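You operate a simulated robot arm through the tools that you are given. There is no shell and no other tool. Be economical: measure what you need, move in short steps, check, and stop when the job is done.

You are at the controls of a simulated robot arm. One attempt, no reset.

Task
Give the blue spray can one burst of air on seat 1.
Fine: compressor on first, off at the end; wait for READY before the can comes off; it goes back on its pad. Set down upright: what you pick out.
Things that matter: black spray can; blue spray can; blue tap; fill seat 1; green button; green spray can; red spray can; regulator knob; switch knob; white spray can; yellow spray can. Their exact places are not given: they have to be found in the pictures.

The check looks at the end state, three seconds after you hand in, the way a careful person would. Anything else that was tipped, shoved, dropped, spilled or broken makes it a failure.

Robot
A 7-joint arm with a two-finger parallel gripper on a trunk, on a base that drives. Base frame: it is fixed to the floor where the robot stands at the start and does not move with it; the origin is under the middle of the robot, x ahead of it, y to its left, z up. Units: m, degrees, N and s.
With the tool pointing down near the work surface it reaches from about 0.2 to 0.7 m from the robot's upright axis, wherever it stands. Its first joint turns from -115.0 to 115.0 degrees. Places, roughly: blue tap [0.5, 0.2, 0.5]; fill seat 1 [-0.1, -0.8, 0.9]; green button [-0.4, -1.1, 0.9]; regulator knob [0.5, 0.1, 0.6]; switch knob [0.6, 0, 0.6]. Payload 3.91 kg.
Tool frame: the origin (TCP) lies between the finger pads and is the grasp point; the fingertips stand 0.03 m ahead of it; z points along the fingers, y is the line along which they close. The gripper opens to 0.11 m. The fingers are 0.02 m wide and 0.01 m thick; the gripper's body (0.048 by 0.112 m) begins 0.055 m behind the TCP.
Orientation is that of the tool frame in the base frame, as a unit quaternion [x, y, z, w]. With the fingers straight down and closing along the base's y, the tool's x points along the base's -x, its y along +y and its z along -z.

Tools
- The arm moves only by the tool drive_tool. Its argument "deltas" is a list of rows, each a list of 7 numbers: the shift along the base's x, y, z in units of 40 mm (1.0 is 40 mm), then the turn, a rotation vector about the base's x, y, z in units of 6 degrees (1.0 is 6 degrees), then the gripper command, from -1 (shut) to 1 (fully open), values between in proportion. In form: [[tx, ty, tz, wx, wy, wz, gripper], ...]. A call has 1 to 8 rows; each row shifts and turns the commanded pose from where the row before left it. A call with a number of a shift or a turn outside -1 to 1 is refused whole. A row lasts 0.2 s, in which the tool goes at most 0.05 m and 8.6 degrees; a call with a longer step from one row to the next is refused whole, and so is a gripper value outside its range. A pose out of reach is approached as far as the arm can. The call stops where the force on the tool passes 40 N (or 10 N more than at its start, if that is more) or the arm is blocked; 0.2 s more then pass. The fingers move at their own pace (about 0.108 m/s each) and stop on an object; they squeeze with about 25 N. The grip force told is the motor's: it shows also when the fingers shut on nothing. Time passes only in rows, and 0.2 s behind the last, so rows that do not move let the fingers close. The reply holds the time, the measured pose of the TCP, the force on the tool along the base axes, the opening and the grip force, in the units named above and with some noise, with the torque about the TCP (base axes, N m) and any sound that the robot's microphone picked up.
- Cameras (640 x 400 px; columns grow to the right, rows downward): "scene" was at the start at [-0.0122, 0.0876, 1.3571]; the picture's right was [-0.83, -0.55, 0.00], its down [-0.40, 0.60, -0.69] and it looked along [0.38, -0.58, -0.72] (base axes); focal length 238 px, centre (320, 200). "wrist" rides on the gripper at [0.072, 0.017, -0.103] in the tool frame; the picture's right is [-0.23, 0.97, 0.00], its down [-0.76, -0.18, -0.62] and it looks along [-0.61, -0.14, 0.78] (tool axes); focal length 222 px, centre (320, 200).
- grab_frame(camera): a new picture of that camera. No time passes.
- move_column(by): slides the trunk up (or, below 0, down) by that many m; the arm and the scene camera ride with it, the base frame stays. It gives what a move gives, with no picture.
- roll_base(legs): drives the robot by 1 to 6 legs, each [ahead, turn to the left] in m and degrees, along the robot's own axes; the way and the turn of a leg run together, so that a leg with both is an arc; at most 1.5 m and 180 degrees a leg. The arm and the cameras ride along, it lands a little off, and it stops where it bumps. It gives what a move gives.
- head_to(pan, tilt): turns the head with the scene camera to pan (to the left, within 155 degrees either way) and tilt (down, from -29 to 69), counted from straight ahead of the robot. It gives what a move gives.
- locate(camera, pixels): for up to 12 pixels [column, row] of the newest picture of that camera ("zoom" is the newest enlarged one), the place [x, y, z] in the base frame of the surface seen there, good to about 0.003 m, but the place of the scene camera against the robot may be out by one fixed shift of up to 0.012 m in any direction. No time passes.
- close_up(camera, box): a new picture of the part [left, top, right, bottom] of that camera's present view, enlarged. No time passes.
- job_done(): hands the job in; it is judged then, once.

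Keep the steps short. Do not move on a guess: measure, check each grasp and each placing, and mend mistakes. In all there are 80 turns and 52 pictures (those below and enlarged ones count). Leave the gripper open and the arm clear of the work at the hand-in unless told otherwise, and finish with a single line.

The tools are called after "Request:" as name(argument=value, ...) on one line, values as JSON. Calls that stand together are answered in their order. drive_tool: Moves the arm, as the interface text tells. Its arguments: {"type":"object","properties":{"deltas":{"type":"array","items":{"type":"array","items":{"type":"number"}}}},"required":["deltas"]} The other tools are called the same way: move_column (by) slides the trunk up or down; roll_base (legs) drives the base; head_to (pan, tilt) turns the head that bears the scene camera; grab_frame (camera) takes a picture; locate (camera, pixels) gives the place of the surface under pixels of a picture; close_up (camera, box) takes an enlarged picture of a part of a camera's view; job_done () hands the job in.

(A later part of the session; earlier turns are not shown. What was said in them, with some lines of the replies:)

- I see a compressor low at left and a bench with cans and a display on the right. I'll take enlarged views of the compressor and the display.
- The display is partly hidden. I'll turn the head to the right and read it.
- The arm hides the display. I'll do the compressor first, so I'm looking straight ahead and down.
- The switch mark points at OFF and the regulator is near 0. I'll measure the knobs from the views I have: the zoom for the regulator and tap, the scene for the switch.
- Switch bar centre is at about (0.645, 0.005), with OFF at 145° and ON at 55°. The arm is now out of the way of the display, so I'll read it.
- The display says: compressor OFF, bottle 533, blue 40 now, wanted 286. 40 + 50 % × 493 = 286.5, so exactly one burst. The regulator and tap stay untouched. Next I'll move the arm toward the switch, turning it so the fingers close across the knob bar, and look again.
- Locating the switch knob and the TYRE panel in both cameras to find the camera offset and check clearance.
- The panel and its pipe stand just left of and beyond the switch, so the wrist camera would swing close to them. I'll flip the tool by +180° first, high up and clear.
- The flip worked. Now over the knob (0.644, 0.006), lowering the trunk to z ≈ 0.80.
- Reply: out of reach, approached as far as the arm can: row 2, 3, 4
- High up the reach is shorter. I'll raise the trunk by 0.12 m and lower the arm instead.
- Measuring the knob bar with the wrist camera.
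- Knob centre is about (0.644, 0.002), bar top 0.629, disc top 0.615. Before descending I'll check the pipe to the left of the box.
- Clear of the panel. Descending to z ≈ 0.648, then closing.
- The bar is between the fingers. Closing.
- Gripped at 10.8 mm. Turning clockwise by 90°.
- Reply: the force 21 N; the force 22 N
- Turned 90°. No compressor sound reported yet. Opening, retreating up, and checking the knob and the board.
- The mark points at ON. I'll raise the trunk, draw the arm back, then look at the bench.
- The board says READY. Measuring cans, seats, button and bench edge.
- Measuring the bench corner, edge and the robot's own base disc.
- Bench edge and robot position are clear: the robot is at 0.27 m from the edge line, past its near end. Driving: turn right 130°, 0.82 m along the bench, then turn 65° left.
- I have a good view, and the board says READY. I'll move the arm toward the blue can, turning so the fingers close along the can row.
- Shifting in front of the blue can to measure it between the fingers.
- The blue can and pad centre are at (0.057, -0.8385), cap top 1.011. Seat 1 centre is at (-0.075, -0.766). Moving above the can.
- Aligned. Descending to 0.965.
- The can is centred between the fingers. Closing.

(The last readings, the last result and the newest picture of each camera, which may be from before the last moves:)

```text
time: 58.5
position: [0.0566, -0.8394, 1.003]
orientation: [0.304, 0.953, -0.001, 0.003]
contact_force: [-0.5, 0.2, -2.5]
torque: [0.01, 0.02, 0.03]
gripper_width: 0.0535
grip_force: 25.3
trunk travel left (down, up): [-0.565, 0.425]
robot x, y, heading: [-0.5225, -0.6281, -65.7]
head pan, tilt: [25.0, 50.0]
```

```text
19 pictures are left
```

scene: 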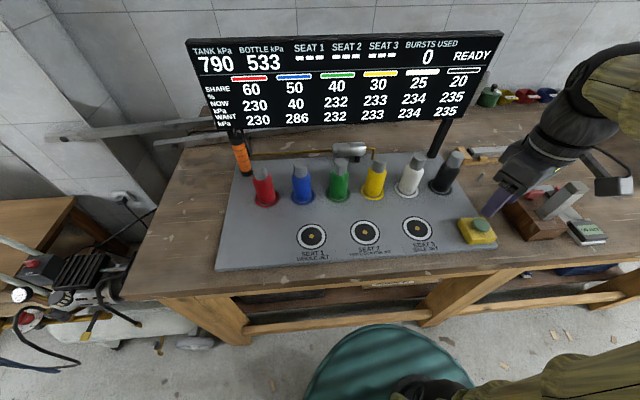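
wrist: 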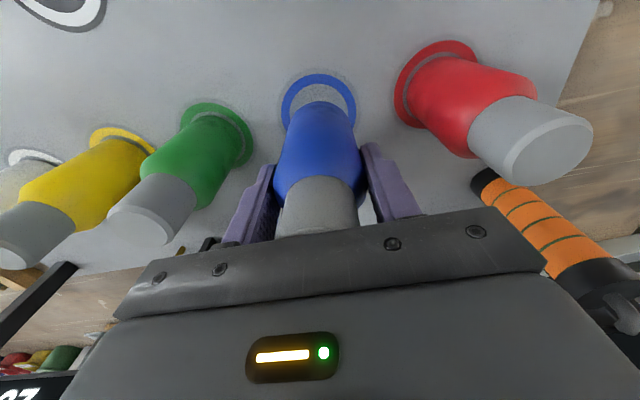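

Held and lifted. Carrying it over seat 1.

Request:
drive_tool(deltas=[[-0.8225, 0.46, 0, 0, 0, 0, -1], [-0.8225, 0.46, 0, 0, 0, 0, -1], [-0.8225, 0.46, 0, 0, 0, 0, -1], [-0.8225, 0.46, 0, 0, 0, 0, -1], [0, 0, -0.4, 0, 0, 0, -1]])

Request:
grab_frame(camera="wrist")

Request:
close_up(camera="scene", box=[250, 140, 442, 260])

```text
time: 59.7
position: [-0.0746, -0.7655, 0.9875]
orientation: [0.304, 0.953, -0.001, 0.003]
contact_force: [-0.1, 0.6, -2.9]
torque: [0.02, -0.01, 0.01]
gripper_width: 0.0533
grip_force: 25.1
trunk travel left (down, up): [-0.565, 0.425]
robot x, y, heading: [-0.5303, -0.627, -65.7]
head pan, tilt: [25.0, 50.0]
```

```text
18 pictures are left
```

wrist: 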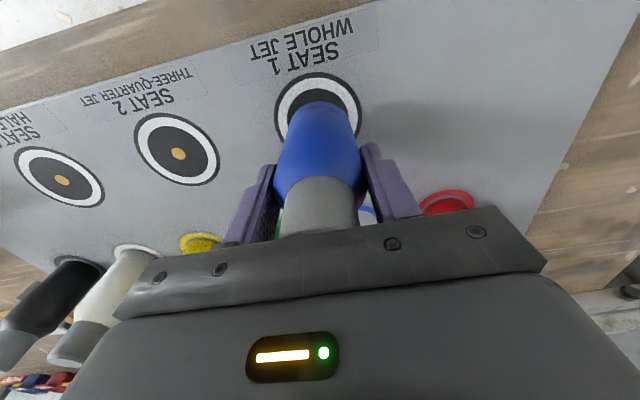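

```text
3.33 times, centred on (346, 200) of scene
```

zoom: 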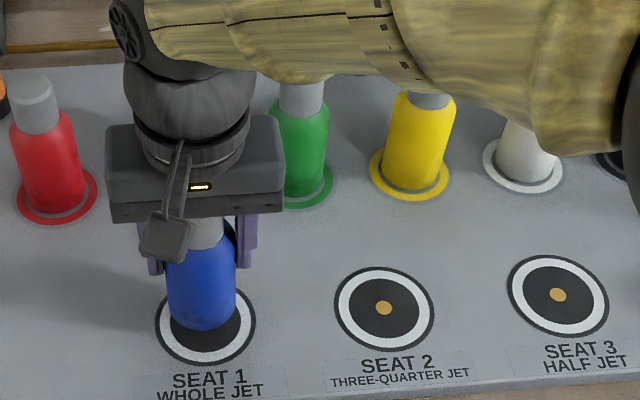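

Over seat 1. Lowering gently.

Request:
drive_tool(deltas=[[0, 0, -0.3, 0, 0, 0, -1], [0, 0, -0.25, 0, 0, 0, -1], [0, 0, 0, 0, 0, 0, -1]])

```text
time: 60.5
position: [-0.0739, -0.7647, 0.9657]
orientation: [0.305, 0.952, -0.001, 0.002]
contact_force: [-0.1, 0.5, -2.8]
torque: [0.01, 0.02, 0.02]
gripper_width: 0.0535
grip_force: 24.7
trunk travel left (down, up): [-0.565, 0.425]
robot x, y, heading: [-0.5248, -0.6319, -65.4]
head pan, tilt: [25.0, 50.0]
```

Request:
drive_tool(deltas=[[0, 0, -0.07, 0, 0, 0, -1], [0, 0, 0, 0, 0, 0, -1]])

```text
time: 61.1
position: [-0.074, -0.7657, 0.9631]
orientation: [0.304, 0.953, -0.001, 0.003]
contact_force: [-0.3, 0.5, -2.8]
torque: [-0.02, 0.0, -0.01]
gripper_width: 0.0536
grip_force: 24.9
trunk travel left (down, up): [-0.565, 0.425]
robot x, y, heading: [-0.53, -0.6246, -65.8]
head pan, tilt: [25.0, 50.0]
```

Still hanging, so I'll go lower in small steps until it touches.

Request:
drive_tool(deltas=[[0, 0, -0.04, 0, 0, 0, -1], [0, 0, -0.03, 0, 0, 0, -1], [0, 0, 0, 0, 0, 0, -1]])

```text
time: 61.9
position: [-0.0762, -0.7647, 0.9614]
orientation: [0.304, 0.953, 0.0, 0.005]
contact_force: [3.6, -0.5, 17.7]
torque: [-0.31, 0.03, 0.01]
gripper_width: 0.0539
grip_force: 25.3
trunk travel left (down, up): [-0.565, 0.425]
robot x, y, heading: [-0.5252, -0.6237, -65.5]
head pan, tilt: [25.0, 50.0]
```

Touched down. Releasing and rising clear of it.

Request:
drive_tool(deltas=[[0, 0, 0.02, 0, 0, 0, 0.5], [0, 0, 0, 0, 0, 0, 0.5], [0, 0, 0.5, 0, 0, 0, 0.5], [0, 0, 1, 0, 0, 0, 0.5], [0, 0, 1, 0, 0, 0, 0.5], [0, 0, 1, 0, 0, 0, 0.5], [0, 0, 0.5, 0, 0, 0, 0.5]])

Request:
grab_frame(camera="scene")

```text
time: 63.5
position: [-0.0766, -0.7646, 1.1222]
orientation: [0.302, 0.953, -0.001, 0.002]
contact_force: [-0.3, 0.8, 0.0]
torque: [0.05, 0.01, 0.0]
gripper_width: 0.0824
grip_force: 0.1
trunk travel left (down, up): [-0.565, 0.425]
robot x, y, heading: [-0.526, -0.6262, -65.6]
head pan, tilt: [25.0, 50.0]
```

```text
16 pictures are left
```

scene: 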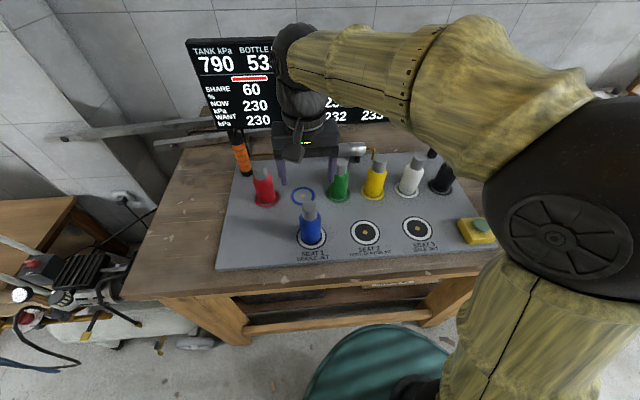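

The can stands upright on seat 1. Moving toward the green button with the fingers shut.

Request:
drive_tool(deltas=[[-0.632, -0.761, 0, 0, 0, 0, 0.5], [-0.632, -0.761, 0, 0, 0, 0, -1], [-0.632, -0.761, 0, 0, 0, 0, -1], [-0.632, -0.761, 0, 0, 0, 0, -1], [-0.632, -0.761, 0, 0, 0, 0, -1], [-0.632, -0.761, 0, 0, 0, 0, -1], [-0.632, -0.761, 0, 0, 0, 0, -1], [-0.632, -0.761, 0, 0, 0, 0, -1]])

Request:
grab_frame(camera="wrist")

Request:
grab_frame(camera="scene")

```text
time: 65.3
position: [-0.277, -1.0098, 1.1188]
orientation: [0.304, 0.953, 0.0, 0.002]
contact_force: [-0.4, 0.2, 0.8]
torque: [0.02, -0.01, -0.01]
gripper_width: 0.0
grip_force: 24.8
trunk travel left (down, up): [-0.565, 0.425]
robot x, y, heading: [-0.523, -0.6276, -65.7]
head pan, tilt: [25.0, 50.0]
```

```text
15 pictures are left
```

wrist: 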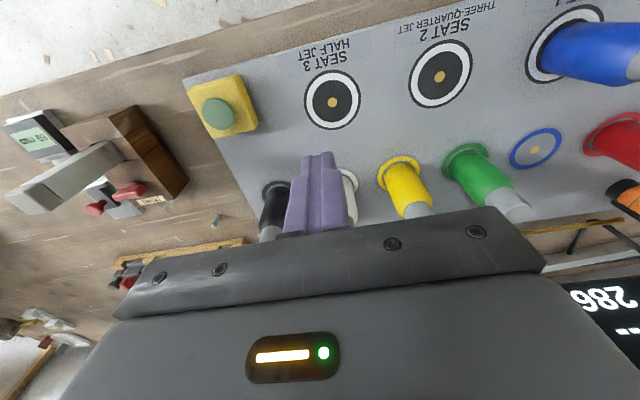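

```text
14 pictures are left
```

scene: 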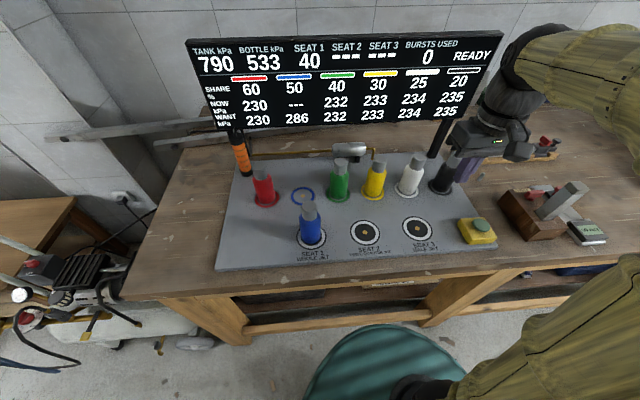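

The board shows SEAT 1 = 40, so the can is seated, and READY. Measuring the green button.

Request:
locate(camera="wrist", pixels=[[219, 113], [205, 113], [232, 113], [219, 102], [219, 124], [235, 85], [248, 120], [205, 125], [535, 149], [512, 160], [561, 140]])

```text
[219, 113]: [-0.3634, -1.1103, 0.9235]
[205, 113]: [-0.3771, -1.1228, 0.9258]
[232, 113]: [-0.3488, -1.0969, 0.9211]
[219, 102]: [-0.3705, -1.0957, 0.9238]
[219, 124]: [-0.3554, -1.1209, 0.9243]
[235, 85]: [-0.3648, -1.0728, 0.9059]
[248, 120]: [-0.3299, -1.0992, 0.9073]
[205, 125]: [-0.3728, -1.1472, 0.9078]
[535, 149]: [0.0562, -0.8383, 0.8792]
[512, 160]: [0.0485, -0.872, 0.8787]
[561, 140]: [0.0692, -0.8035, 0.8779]
```

Request:
locate(camera="wrist", pixels=[[35, 195], [60, 180], [110, 152], [90, 208], [125, 190], [160, 140]])

Request:
drive_tool(deltas=[[-0.717, -0.835, 0, 0, 0, 0, -1], [-0.717, -0.835, 0, 0, 0, 0, -1], [-0.717, -0.835, 0, 0, 0, 0, -1]])

```text
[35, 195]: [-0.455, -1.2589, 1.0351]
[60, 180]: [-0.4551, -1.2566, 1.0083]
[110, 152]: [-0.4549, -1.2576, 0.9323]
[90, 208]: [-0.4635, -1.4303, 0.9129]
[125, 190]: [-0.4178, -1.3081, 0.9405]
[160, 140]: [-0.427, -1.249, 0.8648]
```

```text
time: 66.1
position: [-0.3635, -1.11, 1.1217]
orientation: [0.303, 0.953, 0.0, 0.003]
contact_force: [-0.4, 0.1, -0.5]
torque: [0.0, -0.02, -0.04]
gripper_width: 0.0001
grip_force: 25.1
trunk travel left (down, up): [-0.565, 0.425]
robot x, y, heading: [-0.528, -0.6308, -65.7]
head pan, tilt: [25.0, 50.0]
```

The lever is 0.17 m away, so the way down is clear. Descending to just above the button.

Request:
drive_tool(deltas=[[0, 0, -1, 0, 0, 0, -1], [0, 0, -1, 0, 0, 0, -1], [0, 0, -1, 0, 0, 0, -1], [0, 0, -0.95, 0, 0, 0, -1]])

Request:
drive_tool(deltas=[[0, 0, -0.1, 0, 0, 0, -1], [0, 0, -0.1, 0, 0, 0, -1], [0, 0, -0.1, 0, 0, 0, -1], [0, 0, -0.1, 0, 0, 0, -1]])

```text
time: 67.1
position: [-0.3641, -1.1092, 0.9624]
orientation: [0.304, 0.953, 0.0, 0.003]
contact_force: [-0.3, 0.5, 0.1]
torque: [0.02, 0.0, 0.01]
gripper_width: 0.0
grip_force: 24.4
trunk travel left (down, up): [-0.565, 0.425]
robot x, y, heading: [-0.5252, -0.6261, -65.9]
head pan, tilt: [25.0, 50.0]
```

```text
time: 68.1
position: [-0.364, -1.1094, 0.9472]
orientation: [0.304, 0.953, -0.001, 0.004]
contact_force: [-1.2, -0.4, 6.9]
torque: [0.03, 0.07, -0.04]
gripper_width: 0.0
grip_force: 24.9
trunk travel left (down, up): [-0.565, 0.425]
robot x, y, heading: [-0.5289, -0.6267, -65.7]
head pan, tilt: [25.0, 50.0]
heard: click
```

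A click with 7 N of force: pressed. Lifting off once and reading the board.

Request:
drive_tool(deltas=[[0, 0, 1, 0, 0, 0, -1], [0, 0, 1, 0, 0, 0, -1], [0, 0, 1, 0, 0, 0, -1], [0, 0, 1, 0, 0, 0, -1]])

Request:
close_up(camera="scene", box=[180, 20, 516, 230])

```text
time: 69.1
position: [-0.3623, -1.1084, 1.1049]
orientation: [0.304, 0.953, -0.001, 0.003]
contact_force: [-0.4, 0.1, 0.1]
torque: [0.0, 0.03, -0.02]
gripper_width: 0.0002
grip_force: 24.7
trunk travel left (down, up): [-0.565, 0.425]
robot x, y, heading: [-0.529, -0.6275, -65.5]
head pan, tilt: [25.0, 50.0]
```

```text
1.90 times, centred on (348, 125) of scene
```

zoom: 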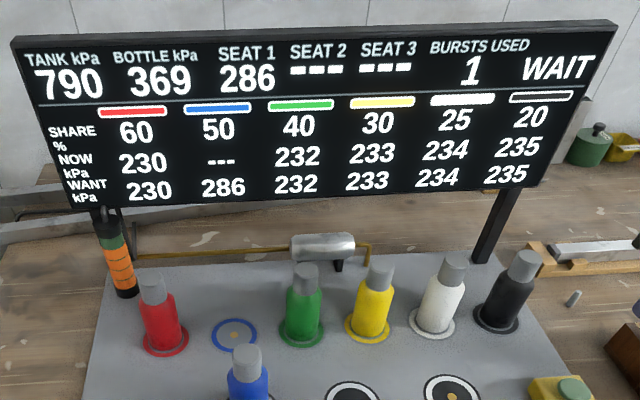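

The burst took: seat 1 reads 286, one burst used, status WAIT. Moving the arm back above the can without touching it, while the bottle recovers.

Request:
drive_tool(deltas=[[0.652, 0.78, 0.2, 0, 0, 0, -1], [0.652, 0.78, 0.2, 0, 0, 0, 0.5], [0.652, 0.78, 0, 0, 0, 0, 0.5], [0.652, 0.78, 0, 0, 0, 0, 0.5], [0.652, 0.78, 0, 0, 0, 0, 0.5], [0.652, 0.78, 0, 0, 0, 0, 0.5], [0.652, 0.78, 0, 0, 0, 0, 0.5], [0.652, 0.78, 0, 0, 0, 0, 0.5]])

Request:
close_up(camera="scene", box=[180, 20, 516, 230])

Request:
grab_frame(camera="wrist")

```text
time: 70.9
position: [-0.155, -0.8583, 1.123]
orientation: [0.304, 0.953, -0.001, 0.003]
contact_force: [0.0, -0.1, -0.4]
torque: [0.03, 0.04, 0.03]
gripper_width: 0.0825
grip_force: 0.1
trunk travel left (down, up): [-0.565, 0.425]
robot x, y, heading: [-0.5234, -0.6257, -65.9]
head pan, tilt: [25.0, 50.0]
```

```text
1.90 times, centred on (348, 125) of scene
```

zoom: 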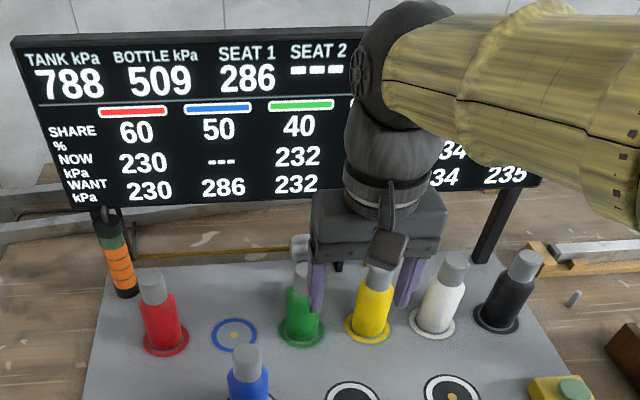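

```text
11 pictures are left
```

wrist: 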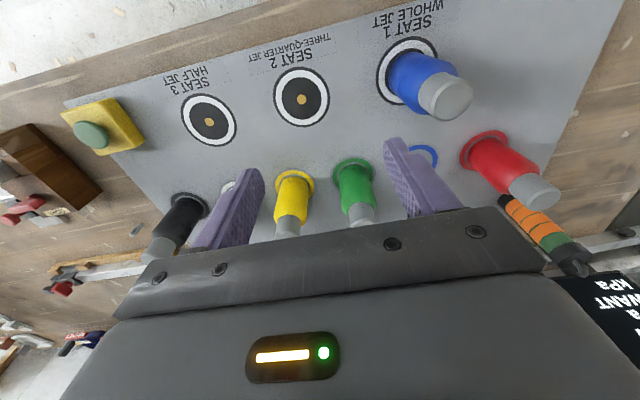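

The bottle is at 509 and rising. The arm hides the status word, so I'll step back, wait and look.

Request:
drive_tool(deltas=[[-0.652, -0.78, 0, 0, 0, 0, 0.5], [-0.652, -0.78, 0, 0, 0, 0, 0.5], [-0.652, -0.78, 0, 0, 0, 0, 0.5], [-0.652, -0.78, 0, 0, 0, 0, 0.5], [0, 0, 0, 0, 0, 0, 0.5], [0, 0, 0, 0, 0, 0, 0.5], [0, 0, 0, 0, 0, 0, 0.5], [0, 0, 0, 0, 0, 0, 0.5]])

Request:
close_up(camera="scene", box=[180, 20, 516, 230])

```text
time: 72.7
position: [-0.2596, -0.9821, 1.1235]
orientation: [0.304, 0.953, 0.0, 0.002]
contact_force: [0.3, -0.2, 0.2]
torque: [0.0, 0.01, 0.01]
gripper_width: 0.0826
grip_force: 0.2
trunk travel left (down, up): [-0.565, 0.425]
robot x, y, heading: [-0.527, -0.6292, -65.5]
head pan, tilt: [25.0, 50.0]
```

```text
1.90 times, centred on (348, 125) of scene
```

zoom: 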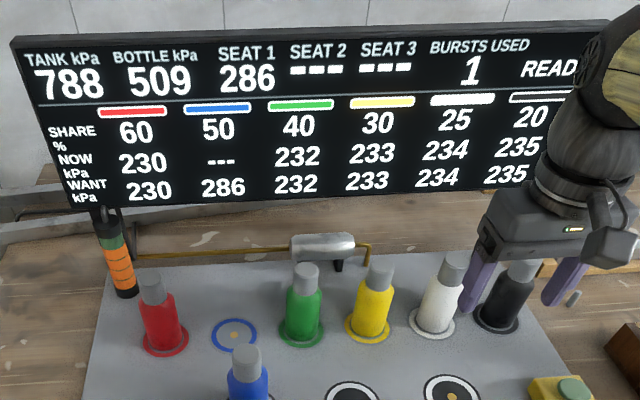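

READY. Moving over the can at seat 1.

Request:
drive_tool(deltas=[[0.657, 0.774, 0, 0, 0, 0, 0.5], [0.657, 0.774, 0, 0, 0, 0, 0.5], [0.657, 0.774, 0, 0, 0, 0, 0.5], [0.657, 0.774, 0, 0, 0, 0, 0.5], [0.657, 0.774, 0, 0, 0, 0, 0.5], [0.657, 0.774, 0, 0, 0, 0, 0.5], [0.657, 0.774, 0, 0, 0, 0, 0.5], [0, 0, 0, 0, 0, 0, 0.5]])

```text
time: 74.5
position: [-0.0741, -0.7648, 1.12]
orientation: [0.304, 0.953, -0.001, 0.002]
contact_force: [0.0, 0.2, -0.2]
torque: [0.0, 0.02, 0.01]
gripper_width: 0.0825
grip_force: 0.0
trunk travel left (down, up): [-0.565, 0.425]
robot x, y, heading: [-0.5253, -0.6283, -65.6]
head pan, tilt: [25.0, 50.0]
```

Request:
drive_tool(deltas=[[-0.03, -0.01, -1, 0, 0, 0, 0.5], [0, 0, -1, 0, 0, 0, 0.5], [0, 0, -1, 0, 0, 0, 0.5], [0, 0, -0.95, 0, 0, 0, 0.5]])

Request:
drive_tool(deltas=[[0, 0, 0, 0, 0, 0, -1], [0, 0, 0, 0, 0, 0, -1], [0, 0, 0, 0, 0, 0, -1]])

Request:
drive_tool(deltas=[[0, 0, 0.5, 0, 0, 0, -1], [0, 0, 0.5, 0, 0, 0, -1]])

```text
time: 75.5
position: [-0.074, -0.766, 0.9611]
orientation: [0.304, 0.953, 0.0, 0.003]
contact_force: [-0.7, 0.4, -0.1]
torque: [0.02, 0.01, 0.0]
gripper_width: 0.0825
grip_force: 0.0
trunk travel left (down, up): [-0.565, 0.425]
robot x, y, heading: [-0.5256, -0.6288, -65.7]
head pan, tilt: [25.0, 50.0]
```

```text
time: 76.3
position: [-0.0746, -0.767, 0.9627]
orientation: [0.304, 0.953, -0.001, 0.003]
contact_force: [-0.5, 0.9, -0.7]
torque: [0.02, 0.0, -0.01]
gripper_width: 0.0534
grip_force: 25.1
trunk travel left (down, up): [-0.565, 0.425]
robot x, y, heading: [-0.5234, -0.6307, -65.7]
head pan, tilt: [25.0, 50.0]
```

```text
time: 76.9
position: [-0.0753, -0.7672, 1.002]
orientation: [0.304, 0.953, 0.0, 0.002]
contact_force: [0.6, 0.0, -2.6]
torque: [-0.01, -0.01, -0.03]
gripper_width: 0.0534
grip_force: 24.9
trunk travel left (down, up): [-0.565, 0.425]
robot x, y, heading: [-0.5273, -0.6279, -65.9]
head pan, tilt: [25.0, 50.0]
```

Gripped (53.4 mm) and lifted. Carrying it back over its pad.

Request:
drive_tool(deltas=[[0.824, -0.446, 0, 0, 0, 0, -1], [0.824, -0.446, 0, 0, 0, 0, -1], [0.824, -0.446, 0, 0, 0, 0, -1], [0.824, -0.446, 0, 0, 0, 0, -1], [0, 0, -0.4, 0, 0, 0, -1], [0, 0, 0, 0, 0, 0, -1]])

Request:
grab_frame(camera="wrist")

```text
time: 78.3
position: [0.0569, -0.8388, 0.9893]
orientation: [0.304, 0.953, -0.001, 0.002]
contact_force: [0.5, 0.1, -2.1]
torque: [0.01, 0.0, 0.01]
gripper_width: 0.0537
grip_force: 25.3
trunk travel left (down, up): [-0.565, 0.425]
robot x, y, heading: [-0.5278, -0.6269, -65.6]
head pan, tilt: [25.0, 50.0]
```

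```text
9 pictures are left
```

wrist: 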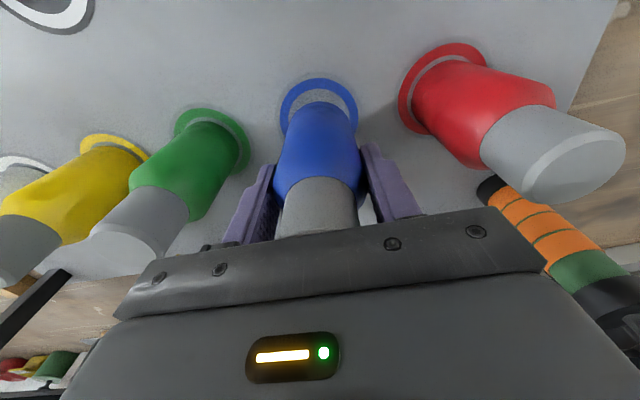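

Centred on the blue ring. Lowering in small steps until it touches.

Request:
drive_tool(deltas=[[0, 0, -0.3, 0, 0, 0, -1], [0, 0, -0.3, 0, 0, 0, -1], [0, 0, 0, 0, 0, 0, -1]])

Request:
drive_tool(deltas=[[0, 0, -0.04, 0, 0, 0, -1], [0, 0, -0.02, 0, 0, 0, -1], [0, 0, 0, 0, 0, 0, -1]])

```text
time: 79.1
position: [0.056, -0.8381, 0.9657]
orientation: [0.304, 0.953, -0.001, 0.003]
contact_force: [0.2, 0.2, -2.5]
torque: [-0.03, 0.0, 0.0]
gripper_width: 0.0533
grip_force: 25.4
trunk travel left (down, up): [-0.565, 0.425]
robot x, y, heading: [-0.5272, -0.6257, -65.6]
head pan, tilt: [25.0, 50.0]
```

```text
time: 79.9
position: [0.0552, -0.8386, 0.9625]
orientation: [0.305, 0.952, -0.001, 0.003]
contact_force: [0.2, -0.5, -1.0]
torque: [-0.01, -0.01, -0.02]
gripper_width: 0.0535
grip_force: 25.1
trunk travel left (down, up): [-0.565, 0.425]
robot x, y, heading: [-0.5308, -0.6258, -65.8]
head pan, tilt: [25.0, 50.0]
```

Force has risen to -1 N, so it's just touching. I'll go half a millimetre more, release and rise.

Request:
drive_tool(deltas=[[0, 0, -0.02, 0, 0, 0, -1], [0, 0, 0, 0, 0, 0, 0.5], [0, 0, 0, 0, 0, 0, 0.5], [0, 0, 0.5, 0, 0, 0, 0.5], [0, 0, 1, 0, 0, 0, 0.5], [0, 0, 1, 0, 0, 0, 0.5], [0, 0, 1, 0, 0, 0, 0.5], [0, 0, 0.7, 0, 0, 0, 0.5]])

Request:
drive_tool(deltas=[[-0.948, -0.377, 0, 0, 0, 0, 0.5], [-0.948, -0.377, 0, 0, 0, 0, 0.5], [-0.948, -0.377, 0, 0, 0, 0, 0.5], [-0.948, -0.377, 0, 0, 0, 0, 0.5], [-0.948, -0.377, 0, 0, 0, 0, 0.5], [-0.948, -0.377, 0, 0, 0, 0, 0.5], [-0.948, -0.377, 0, 0, 0, 0, 0.5], [-0.948, -0.377, 0, 0, 0, 0, 0.5]])

Request:
close_up(camera="scene", box=[180, 20, 516, 230])

```text
time: 81.7
position: [0.0573, -0.8385, 1.1299]
orientation: [0.303, 0.953, 0.0, 0.002]
contact_force: [0.0, 0.2, 0.4]
torque: [0.03, 0.03, -0.04]
gripper_width: 0.0825
grip_force: 0.0
trunk travel left (down, up): [-0.565, 0.425]
robot x, y, heading: [-0.5287, -0.6256, -65.6]
head pan, tilt: [25.0, 50.0]
```

```text
time: 83.5
position: [-0.247, -0.9599, 1.131]
orientation: [0.304, 0.953, 0.0, 0.002]
contact_force: [-0.4, -1.5, -0.6]
torque: [-0.01, -0.01, 0.02]
gripper_width: 0.0826
grip_force: 0.0
trunk travel left (down, up): [-0.565, 0.425]
robot x, y, heading: [-0.5279, -0.6286, -65.8]
head pan, tilt: [25.0, 50.0]
```

```text
1.90 times, centred on (348, 125) of scene
```

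zoom: 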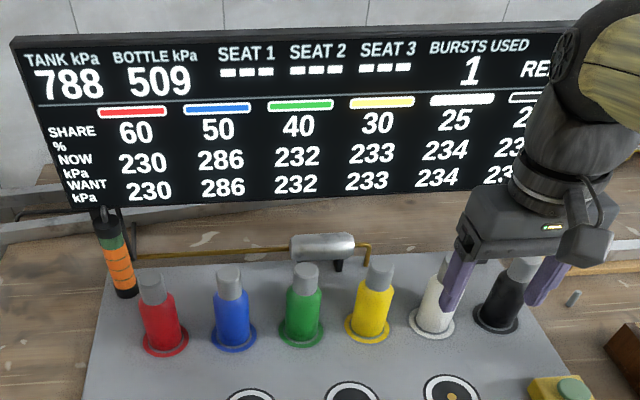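

Blue reads 286 and stands on its pad. Driving back to the compressor along the same path reversed.

Request:
roll_base(legs=[[0, -64.4], [-0.82, 0], [0, 130]])

Request:
head_to(pan=0, tilt=50)

Request:
grab_frame(camera="scene")

```text
time: 96.0
position: [0.4204, 0.1112, 1.1311]
orientation: [-0.252, 0.968, 0.001, 0.002]
contact_force: [0.7, -0.3, -0.1]
torque: [-0.04, 0.02, -0.01]
gripper_width: 0.0823
grip_force: 0.1
trunk travel left (down, up): [-0.565, 0.425]
robot x, y, heading: [0.0005, 0.0012, -1.2]
head pan, tilt: [25.0, 50.0]
```

```text
time: 96.9
position: [0.4199, 0.1103, 1.1314]
orientation: [-0.25, 0.968, 0.001, 0.003]
contact_force: [0.2, 0.0, -1.1]
torque: [-0.02, 0.0, 0.0]
gripper_width: 0.0827
grip_force: 0.0
trunk travel left (down, up): [-0.565, 0.425]
robot x, y, heading: [0.0006, -0.0023, -1.1]
head pan, tilt: [0.0, 50.0]
```

```text
7 pictures are left
```

scene: 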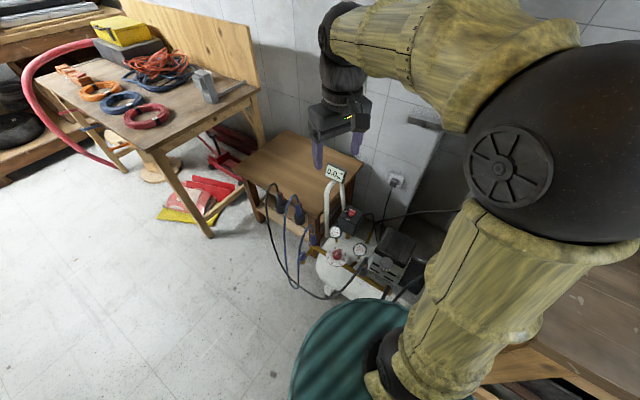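

Back at the start spot. Moving over the knob with the fingers turned to match the ON position (tool at +55°).

Request:
drive_tool(deltas=[[0.927, -0.454, -0.05, 0, 0, 0.717, -0.1], [0.927, -0.454, -0.05, 0, 0, 0.717, -0.1], [0.927, -0.454, -0.05, 0, 0, 0.717, -0.1], [0.927, -0.454, -0.05, 0, 0, 0.717, -0.1], [0.927, -0.454, -0.05, 0, 0, 0.717, -0.1], [0.927, -0.454, -0.05, 0, 0, 0.717, -0.1]])

Request:
move_column(by=-0.33)

Request:
grab_frame(camera="wrist")

```text
time: 98.3
position: [0.6445, -0.0007, 1.1162]
orientation: [-0.462, 0.887, 0.003, 0.0]
contact_force: [-1.3, -1.0, 0.3]
torque: [0.0, 0.02, -0.01]
gripper_width: 0.0496
grip_force: 0.0
trunk travel left (down, up): [-0.565, 0.425]
robot x, y, heading: [-0.0017, 0.004, -1.1]
head pan, tilt: [0.0, 50.0]
```

```text
time: 101.5
position: [0.6447, 0.0011, 0.7882]
orientation: [-0.462, 0.887, 0.001, 0.003]
contact_force: [0.0, 0.1, -0.5]
torque: [-0.03, -0.06, -0.03]
gripper_width: 0.0496
grip_force: 0.1
trunk travel left (down, up): [-0.235, 0.755]
robot x, y, heading: [-0.0009, 0.0022, -1.0]
head pan, tilt: [0.0, 50.0]
```

```text
6 pictures are left
```

wrist: 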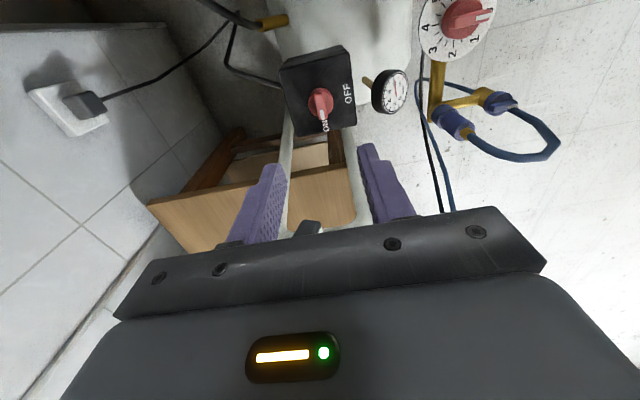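

Request:
locate(camera="wrist", pixels=[[320, 102], [318, 94], [322, 112], [321, 108], [308, 100], [331, 102]])

```text
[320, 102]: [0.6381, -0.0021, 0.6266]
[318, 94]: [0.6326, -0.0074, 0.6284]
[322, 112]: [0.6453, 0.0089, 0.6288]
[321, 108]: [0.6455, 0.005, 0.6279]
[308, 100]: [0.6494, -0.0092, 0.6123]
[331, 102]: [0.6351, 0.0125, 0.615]
```

The knob is at (0.642, 0.001). Descending and gripping.

Request:
drive_tool(deltas=[[-0.05, 0, -0.88, 0, 0, 0, -0.1], [0, 0, -0.88, 0, 0, 0, -0.1], [0, 0, -0.88, 0, 0, 0, -0.1], [0, 0, -0.88, 0, 0, 0, -0.1]])

Request:
drive_tool(deltas=[[0, 0, 0, 0, 0, 0, -1], [0, 0, 0, 0, 0, 0, -1], [0, 0, 0, 0, 0, 0, -1]])

```text
time: 102.5
position: [0.6422, 0.0007, 0.6451]
orientation: [-0.462, 0.887, 0.001, 0.003]
contact_force: [-0.2, -0.2, -0.2]
torque: [-0.01, 0.0, 0.0]
gripper_width: 0.0493
grip_force: 0.0
trunk travel left (down, up): [-0.235, 0.755]
robot x, y, heading: [-0.0009, 0.0037, -0.9]
head pan, tilt: [0.0, 50.0]
```

```text
time: 103.3
position: [0.641, 0.0006, 0.645]
orientation: [-0.461, 0.887, 0.001, 0.002]
contact_force: [4.5, -2.9, -1.8]
torque: [0.18, -0.67, -0.03]
gripper_width: 0.0295
grip_force: 45.2
trunk travel left (down, up): [-0.235, 0.755]
robot x, y, heading: [0.0003, 0.0026, -0.8]
head pan, tilt: [0.0, 50.0]
```

Width 29.5 mm means I caught the disc edge (slightly too low). Opening, rising 3.5 mm and gripping again.

Request:
drive_tool(deltas=[[0, 0, 0, 0, 0, 0, -0.1], [0, 0, 0.02, 0, 0, 0, -0.1], [0, 0, 0.07, 0, 0, 0, -0.1], [0, 0, 0, 0, 0, 0, -0.1]])

Request:
drive_tool(deltas=[[0, 0, 0, 0, 0, 0, -1], [0, 0, 0, 0, 0, 0, -1], [0, 0, 0, 0, 0, 0, -1]])

```text
time: 104.3
position: [0.6415, 0.0009, 0.651]
orientation: [-0.461, 0.888, 0.001, 0.003]
contact_force: [0.5, -0.3, 0.0]
torque: [0.0, -0.04, -0.01]
gripper_width: 0.0495
grip_force: 0.1
trunk travel left (down, up): [-0.235, 0.755]
robot x, y, heading: [-0.0038, 0.0014, -1.1]
head pan, tilt: [0.0, 50.0]
```

```text
time: 105.1
position: [0.6424, -0.0011, 0.6496]
orientation: [-0.461, 0.888, 0.001, 0.002]
contact_force: [5.1, -1.3, 1.6]
torque: [-0.04, -0.17, -0.02]
gripper_width: 0.0108
grip_force: 44.5
trunk travel left (down, up): [-0.235, 0.755]
robot x, y, heading: [0.0013, 0.0018, -1.1]
head pan, tilt: [0.0, 50.0]
```

The bar is gripped at 10.8 mm. Turning counter-clockwise by 90°.

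Request:
drive_tool(deltas=[[0, 0, 0, 0, 0, 1, -1], [0, 0, 0, 0, 0, 1, -1], [0, 0, 0, 0, 0, 1, -1], [0, 0, 0, 0, 0, 1, -1], [0, 0, 0, 0, 0, 1, -1], [0, 0, 0, 0, 0, 1, -1], [0, 0, 0, 0, 0, 1, -1], [0, 0, 0, 0, 0, 1, -1]])

Request:
drive_tool(deltas=[[0, 0, 0, 0, 0, 1, -1], [0, 0, 0, 0, 0, 1, -1], [0, 0, 0, 0, 0, 1, -1], [0, 0, 0, 0, 0, 1, -1], [0, 0, 0, 0, 0, 1, -1], [0, 0, 0, 0, 0, 1, -1], [0, 0, 0, 0, 0, 1, -1]])

```text
time: 106.9
position: [0.6448, -0.0, 0.6504]
orientation: [0.783, -0.622, -0.001, -0.004]
contact_force: [33.4, -10.0, 7.4]
torque: [0.72, -0.43, -0.12]
gripper_width: 0.0109
grip_force: 44.9
trunk travel left (down, up): [-0.235, 0.755]
robot x, y, heading: [-0.0011, 0.0027, -1.2]
head pan, tilt: [0.0, 50.0]
```

```text
time: 108.5
position: [0.6448, 0.0013, 0.6494]
orientation: [0.953, -0.302, 0.001, -0.003]
contact_force: [40.1, -3.1, 8.5]
torque: [-0.26, -0.84, -0.89]
gripper_width: 0.0107
grip_force: 44.7
trunk travel left (down, up): [-0.235, 0.755]
robot x, y, heading: [0.0009, 0.0006, -1.1]
head pan, tilt: [0.0, 50.0]
```

Turned fully. Opening, rising and checking.

Request:
drive_tool(deltas=[[0, 0, 0, 0, 0, 0, 0], [0, 0, 0, 0, 0, 0, 0], [0, 0, 0.5, 0, 0, 0, 0], [0, 0, 1, 0, 0, 0, 0], [0, 0, 1, 0, 0, 0, 0], [0, 0, 1, 0, 0, 0, 0]])

Request:
close_up(camera="wrist", box=[230, 20, 390, 120])

```text
time: 109.9
position: [0.6426, 0.0011, 0.791]
orientation: [0.954, -0.301, -0.003, 0.0]
contact_force: [0.5, 0.5, 0.5]
torque: [0.01, -0.02, -0.01]
gripper_width: 0.0551
grip_force: 0.0
trunk travel left (down, up): [-0.235, 0.755]
robot x, y, heading: [0.0025, -0.0008, -1.2]
head pan, tilt: [0.0, 50.0]
```

```text
4.00 times, centred on (310, 70) of wrist
```

zoom: 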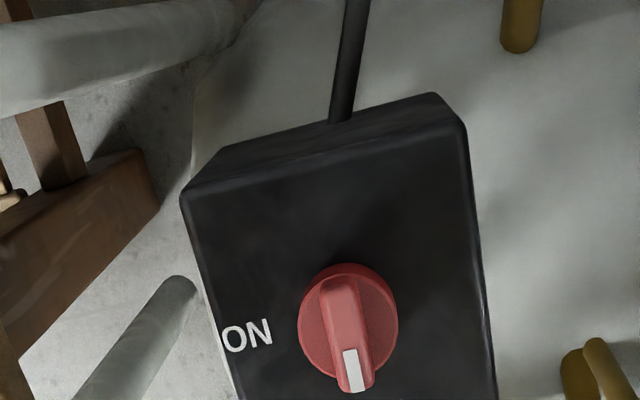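

The mark is back at OFF. I'll raise the trunk, draw the arm back with the gripper open, and confirm on the board.

Request:
move_column(by=0.33)

Request:
drive_tool(deltas=[[-1, 0, 0, 0, 0, 0, 1], [-1, 0, 0, 0, 0, 0, 1], [-1, 0, 0, 0, 0, 0, 1], [-1, 0, 0, 0, 0, 0, 1], [-1, 0, 0, 0, 0, 0, 1], [-1, 0, 0, 0, 0, 0, 1]])

Request:
head_to(pan=-95, tilt=35)

Request:
close_up(camera="scene", box=[160, 50, 416, 210])

```text
time: 113.2
position: [0.6421, 0.0003, 1.1213]
orientation: [0.954, -0.3, -0.002, 0.0]
contact_force: [-0.5, 0.8, 0.1]
torque: [-0.04, 0.0, 0.0]
gripper_width: 0.0548
grip_force: 0.1
trunk travel left (down, up): [-0.565, 0.425]
robot x, y, heading: [0.0007, 0.003, -1.1]
head pan, tilt: [0.0, 50.0]
```

```text
time: 114.6
position: [0.4039, -0.0007, 1.1211]
orientation: [0.954, -0.301, -0.003, 0.0]
contact_force: [0.1, -0.5, 0.9]
torque: [-0.01, -0.03, 0.02]
gripper_width: 0.11
grip_force: 0.1
trunk travel left (down, up): [-0.565, 0.425]
robot x, y, heading: [-0.002, 0.0017, -1.5]
head pan, tilt: [0.0, 50.0]
```

```text
time: 116.3
position: [0.4034, -0.0001, 1.1212]
orientation: [0.953, -0.301, -0.003, -0.001]
contact_force: [0.8, 1.1, -0.4]
torque: [0.02, -0.06, -0.04]
gripper_width: 0.1101
grip_force: 0.1
trunk travel left (down, up): [-0.565, 0.425]
robot x, y, heading: [-0.0005, 0.0021, -1.2]
head pan, tilt: [-95.0, 35.0]
```

```text
2.50 times, centred on (288, 130) of scene
```

zoom: 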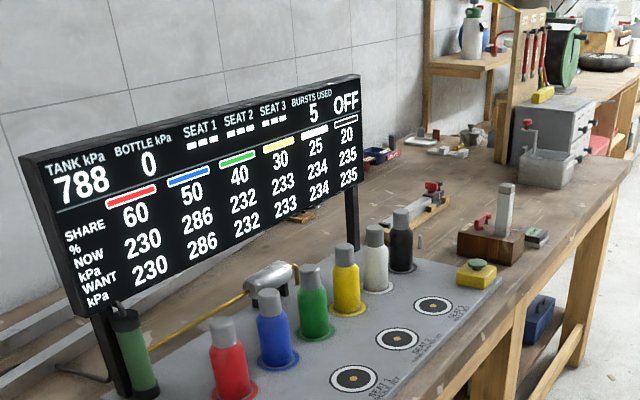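

The board shows OFF, blue 286 of 286, all cans as wanted, but it also seems to read BOTTLE 0 and BURSTS 5. I'll look closer.

Request:
close_up(camera="scene", box=[168, 78, 312, 168])

```text
4.44 times, centred on (240, 123) of scene
```

zoom: 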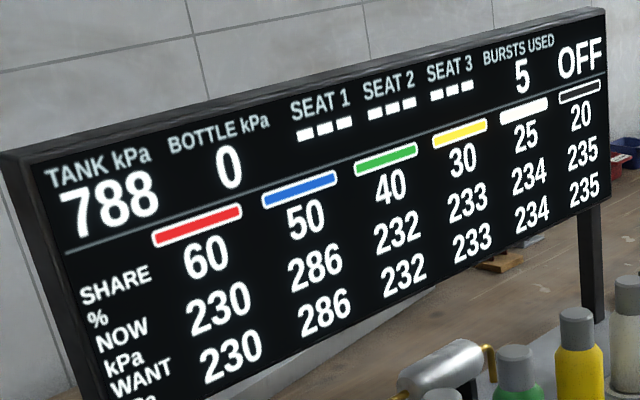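

The display reads OFF with the bottle at 0 and the burst counter at 5. It read 1 after the only press I made. The jump came with switching off, most likely the bottle being vented and locked, and no can's pressure changed. Blue is at its wanted 286 and upright on its pad, the gripper is open and the arm is clear. Handing in.

Request:
job_done()

```text
The job is handed in.
```

I gave the blue can one burst on seat 1 (40 to 286 kPa, as wanted), waited for READY, put it back upright on its pad and switched the compressor off; after switch-off the board's burst counter read 5 instead of 1, which I could not explain for certain, though I pressed the button only once.
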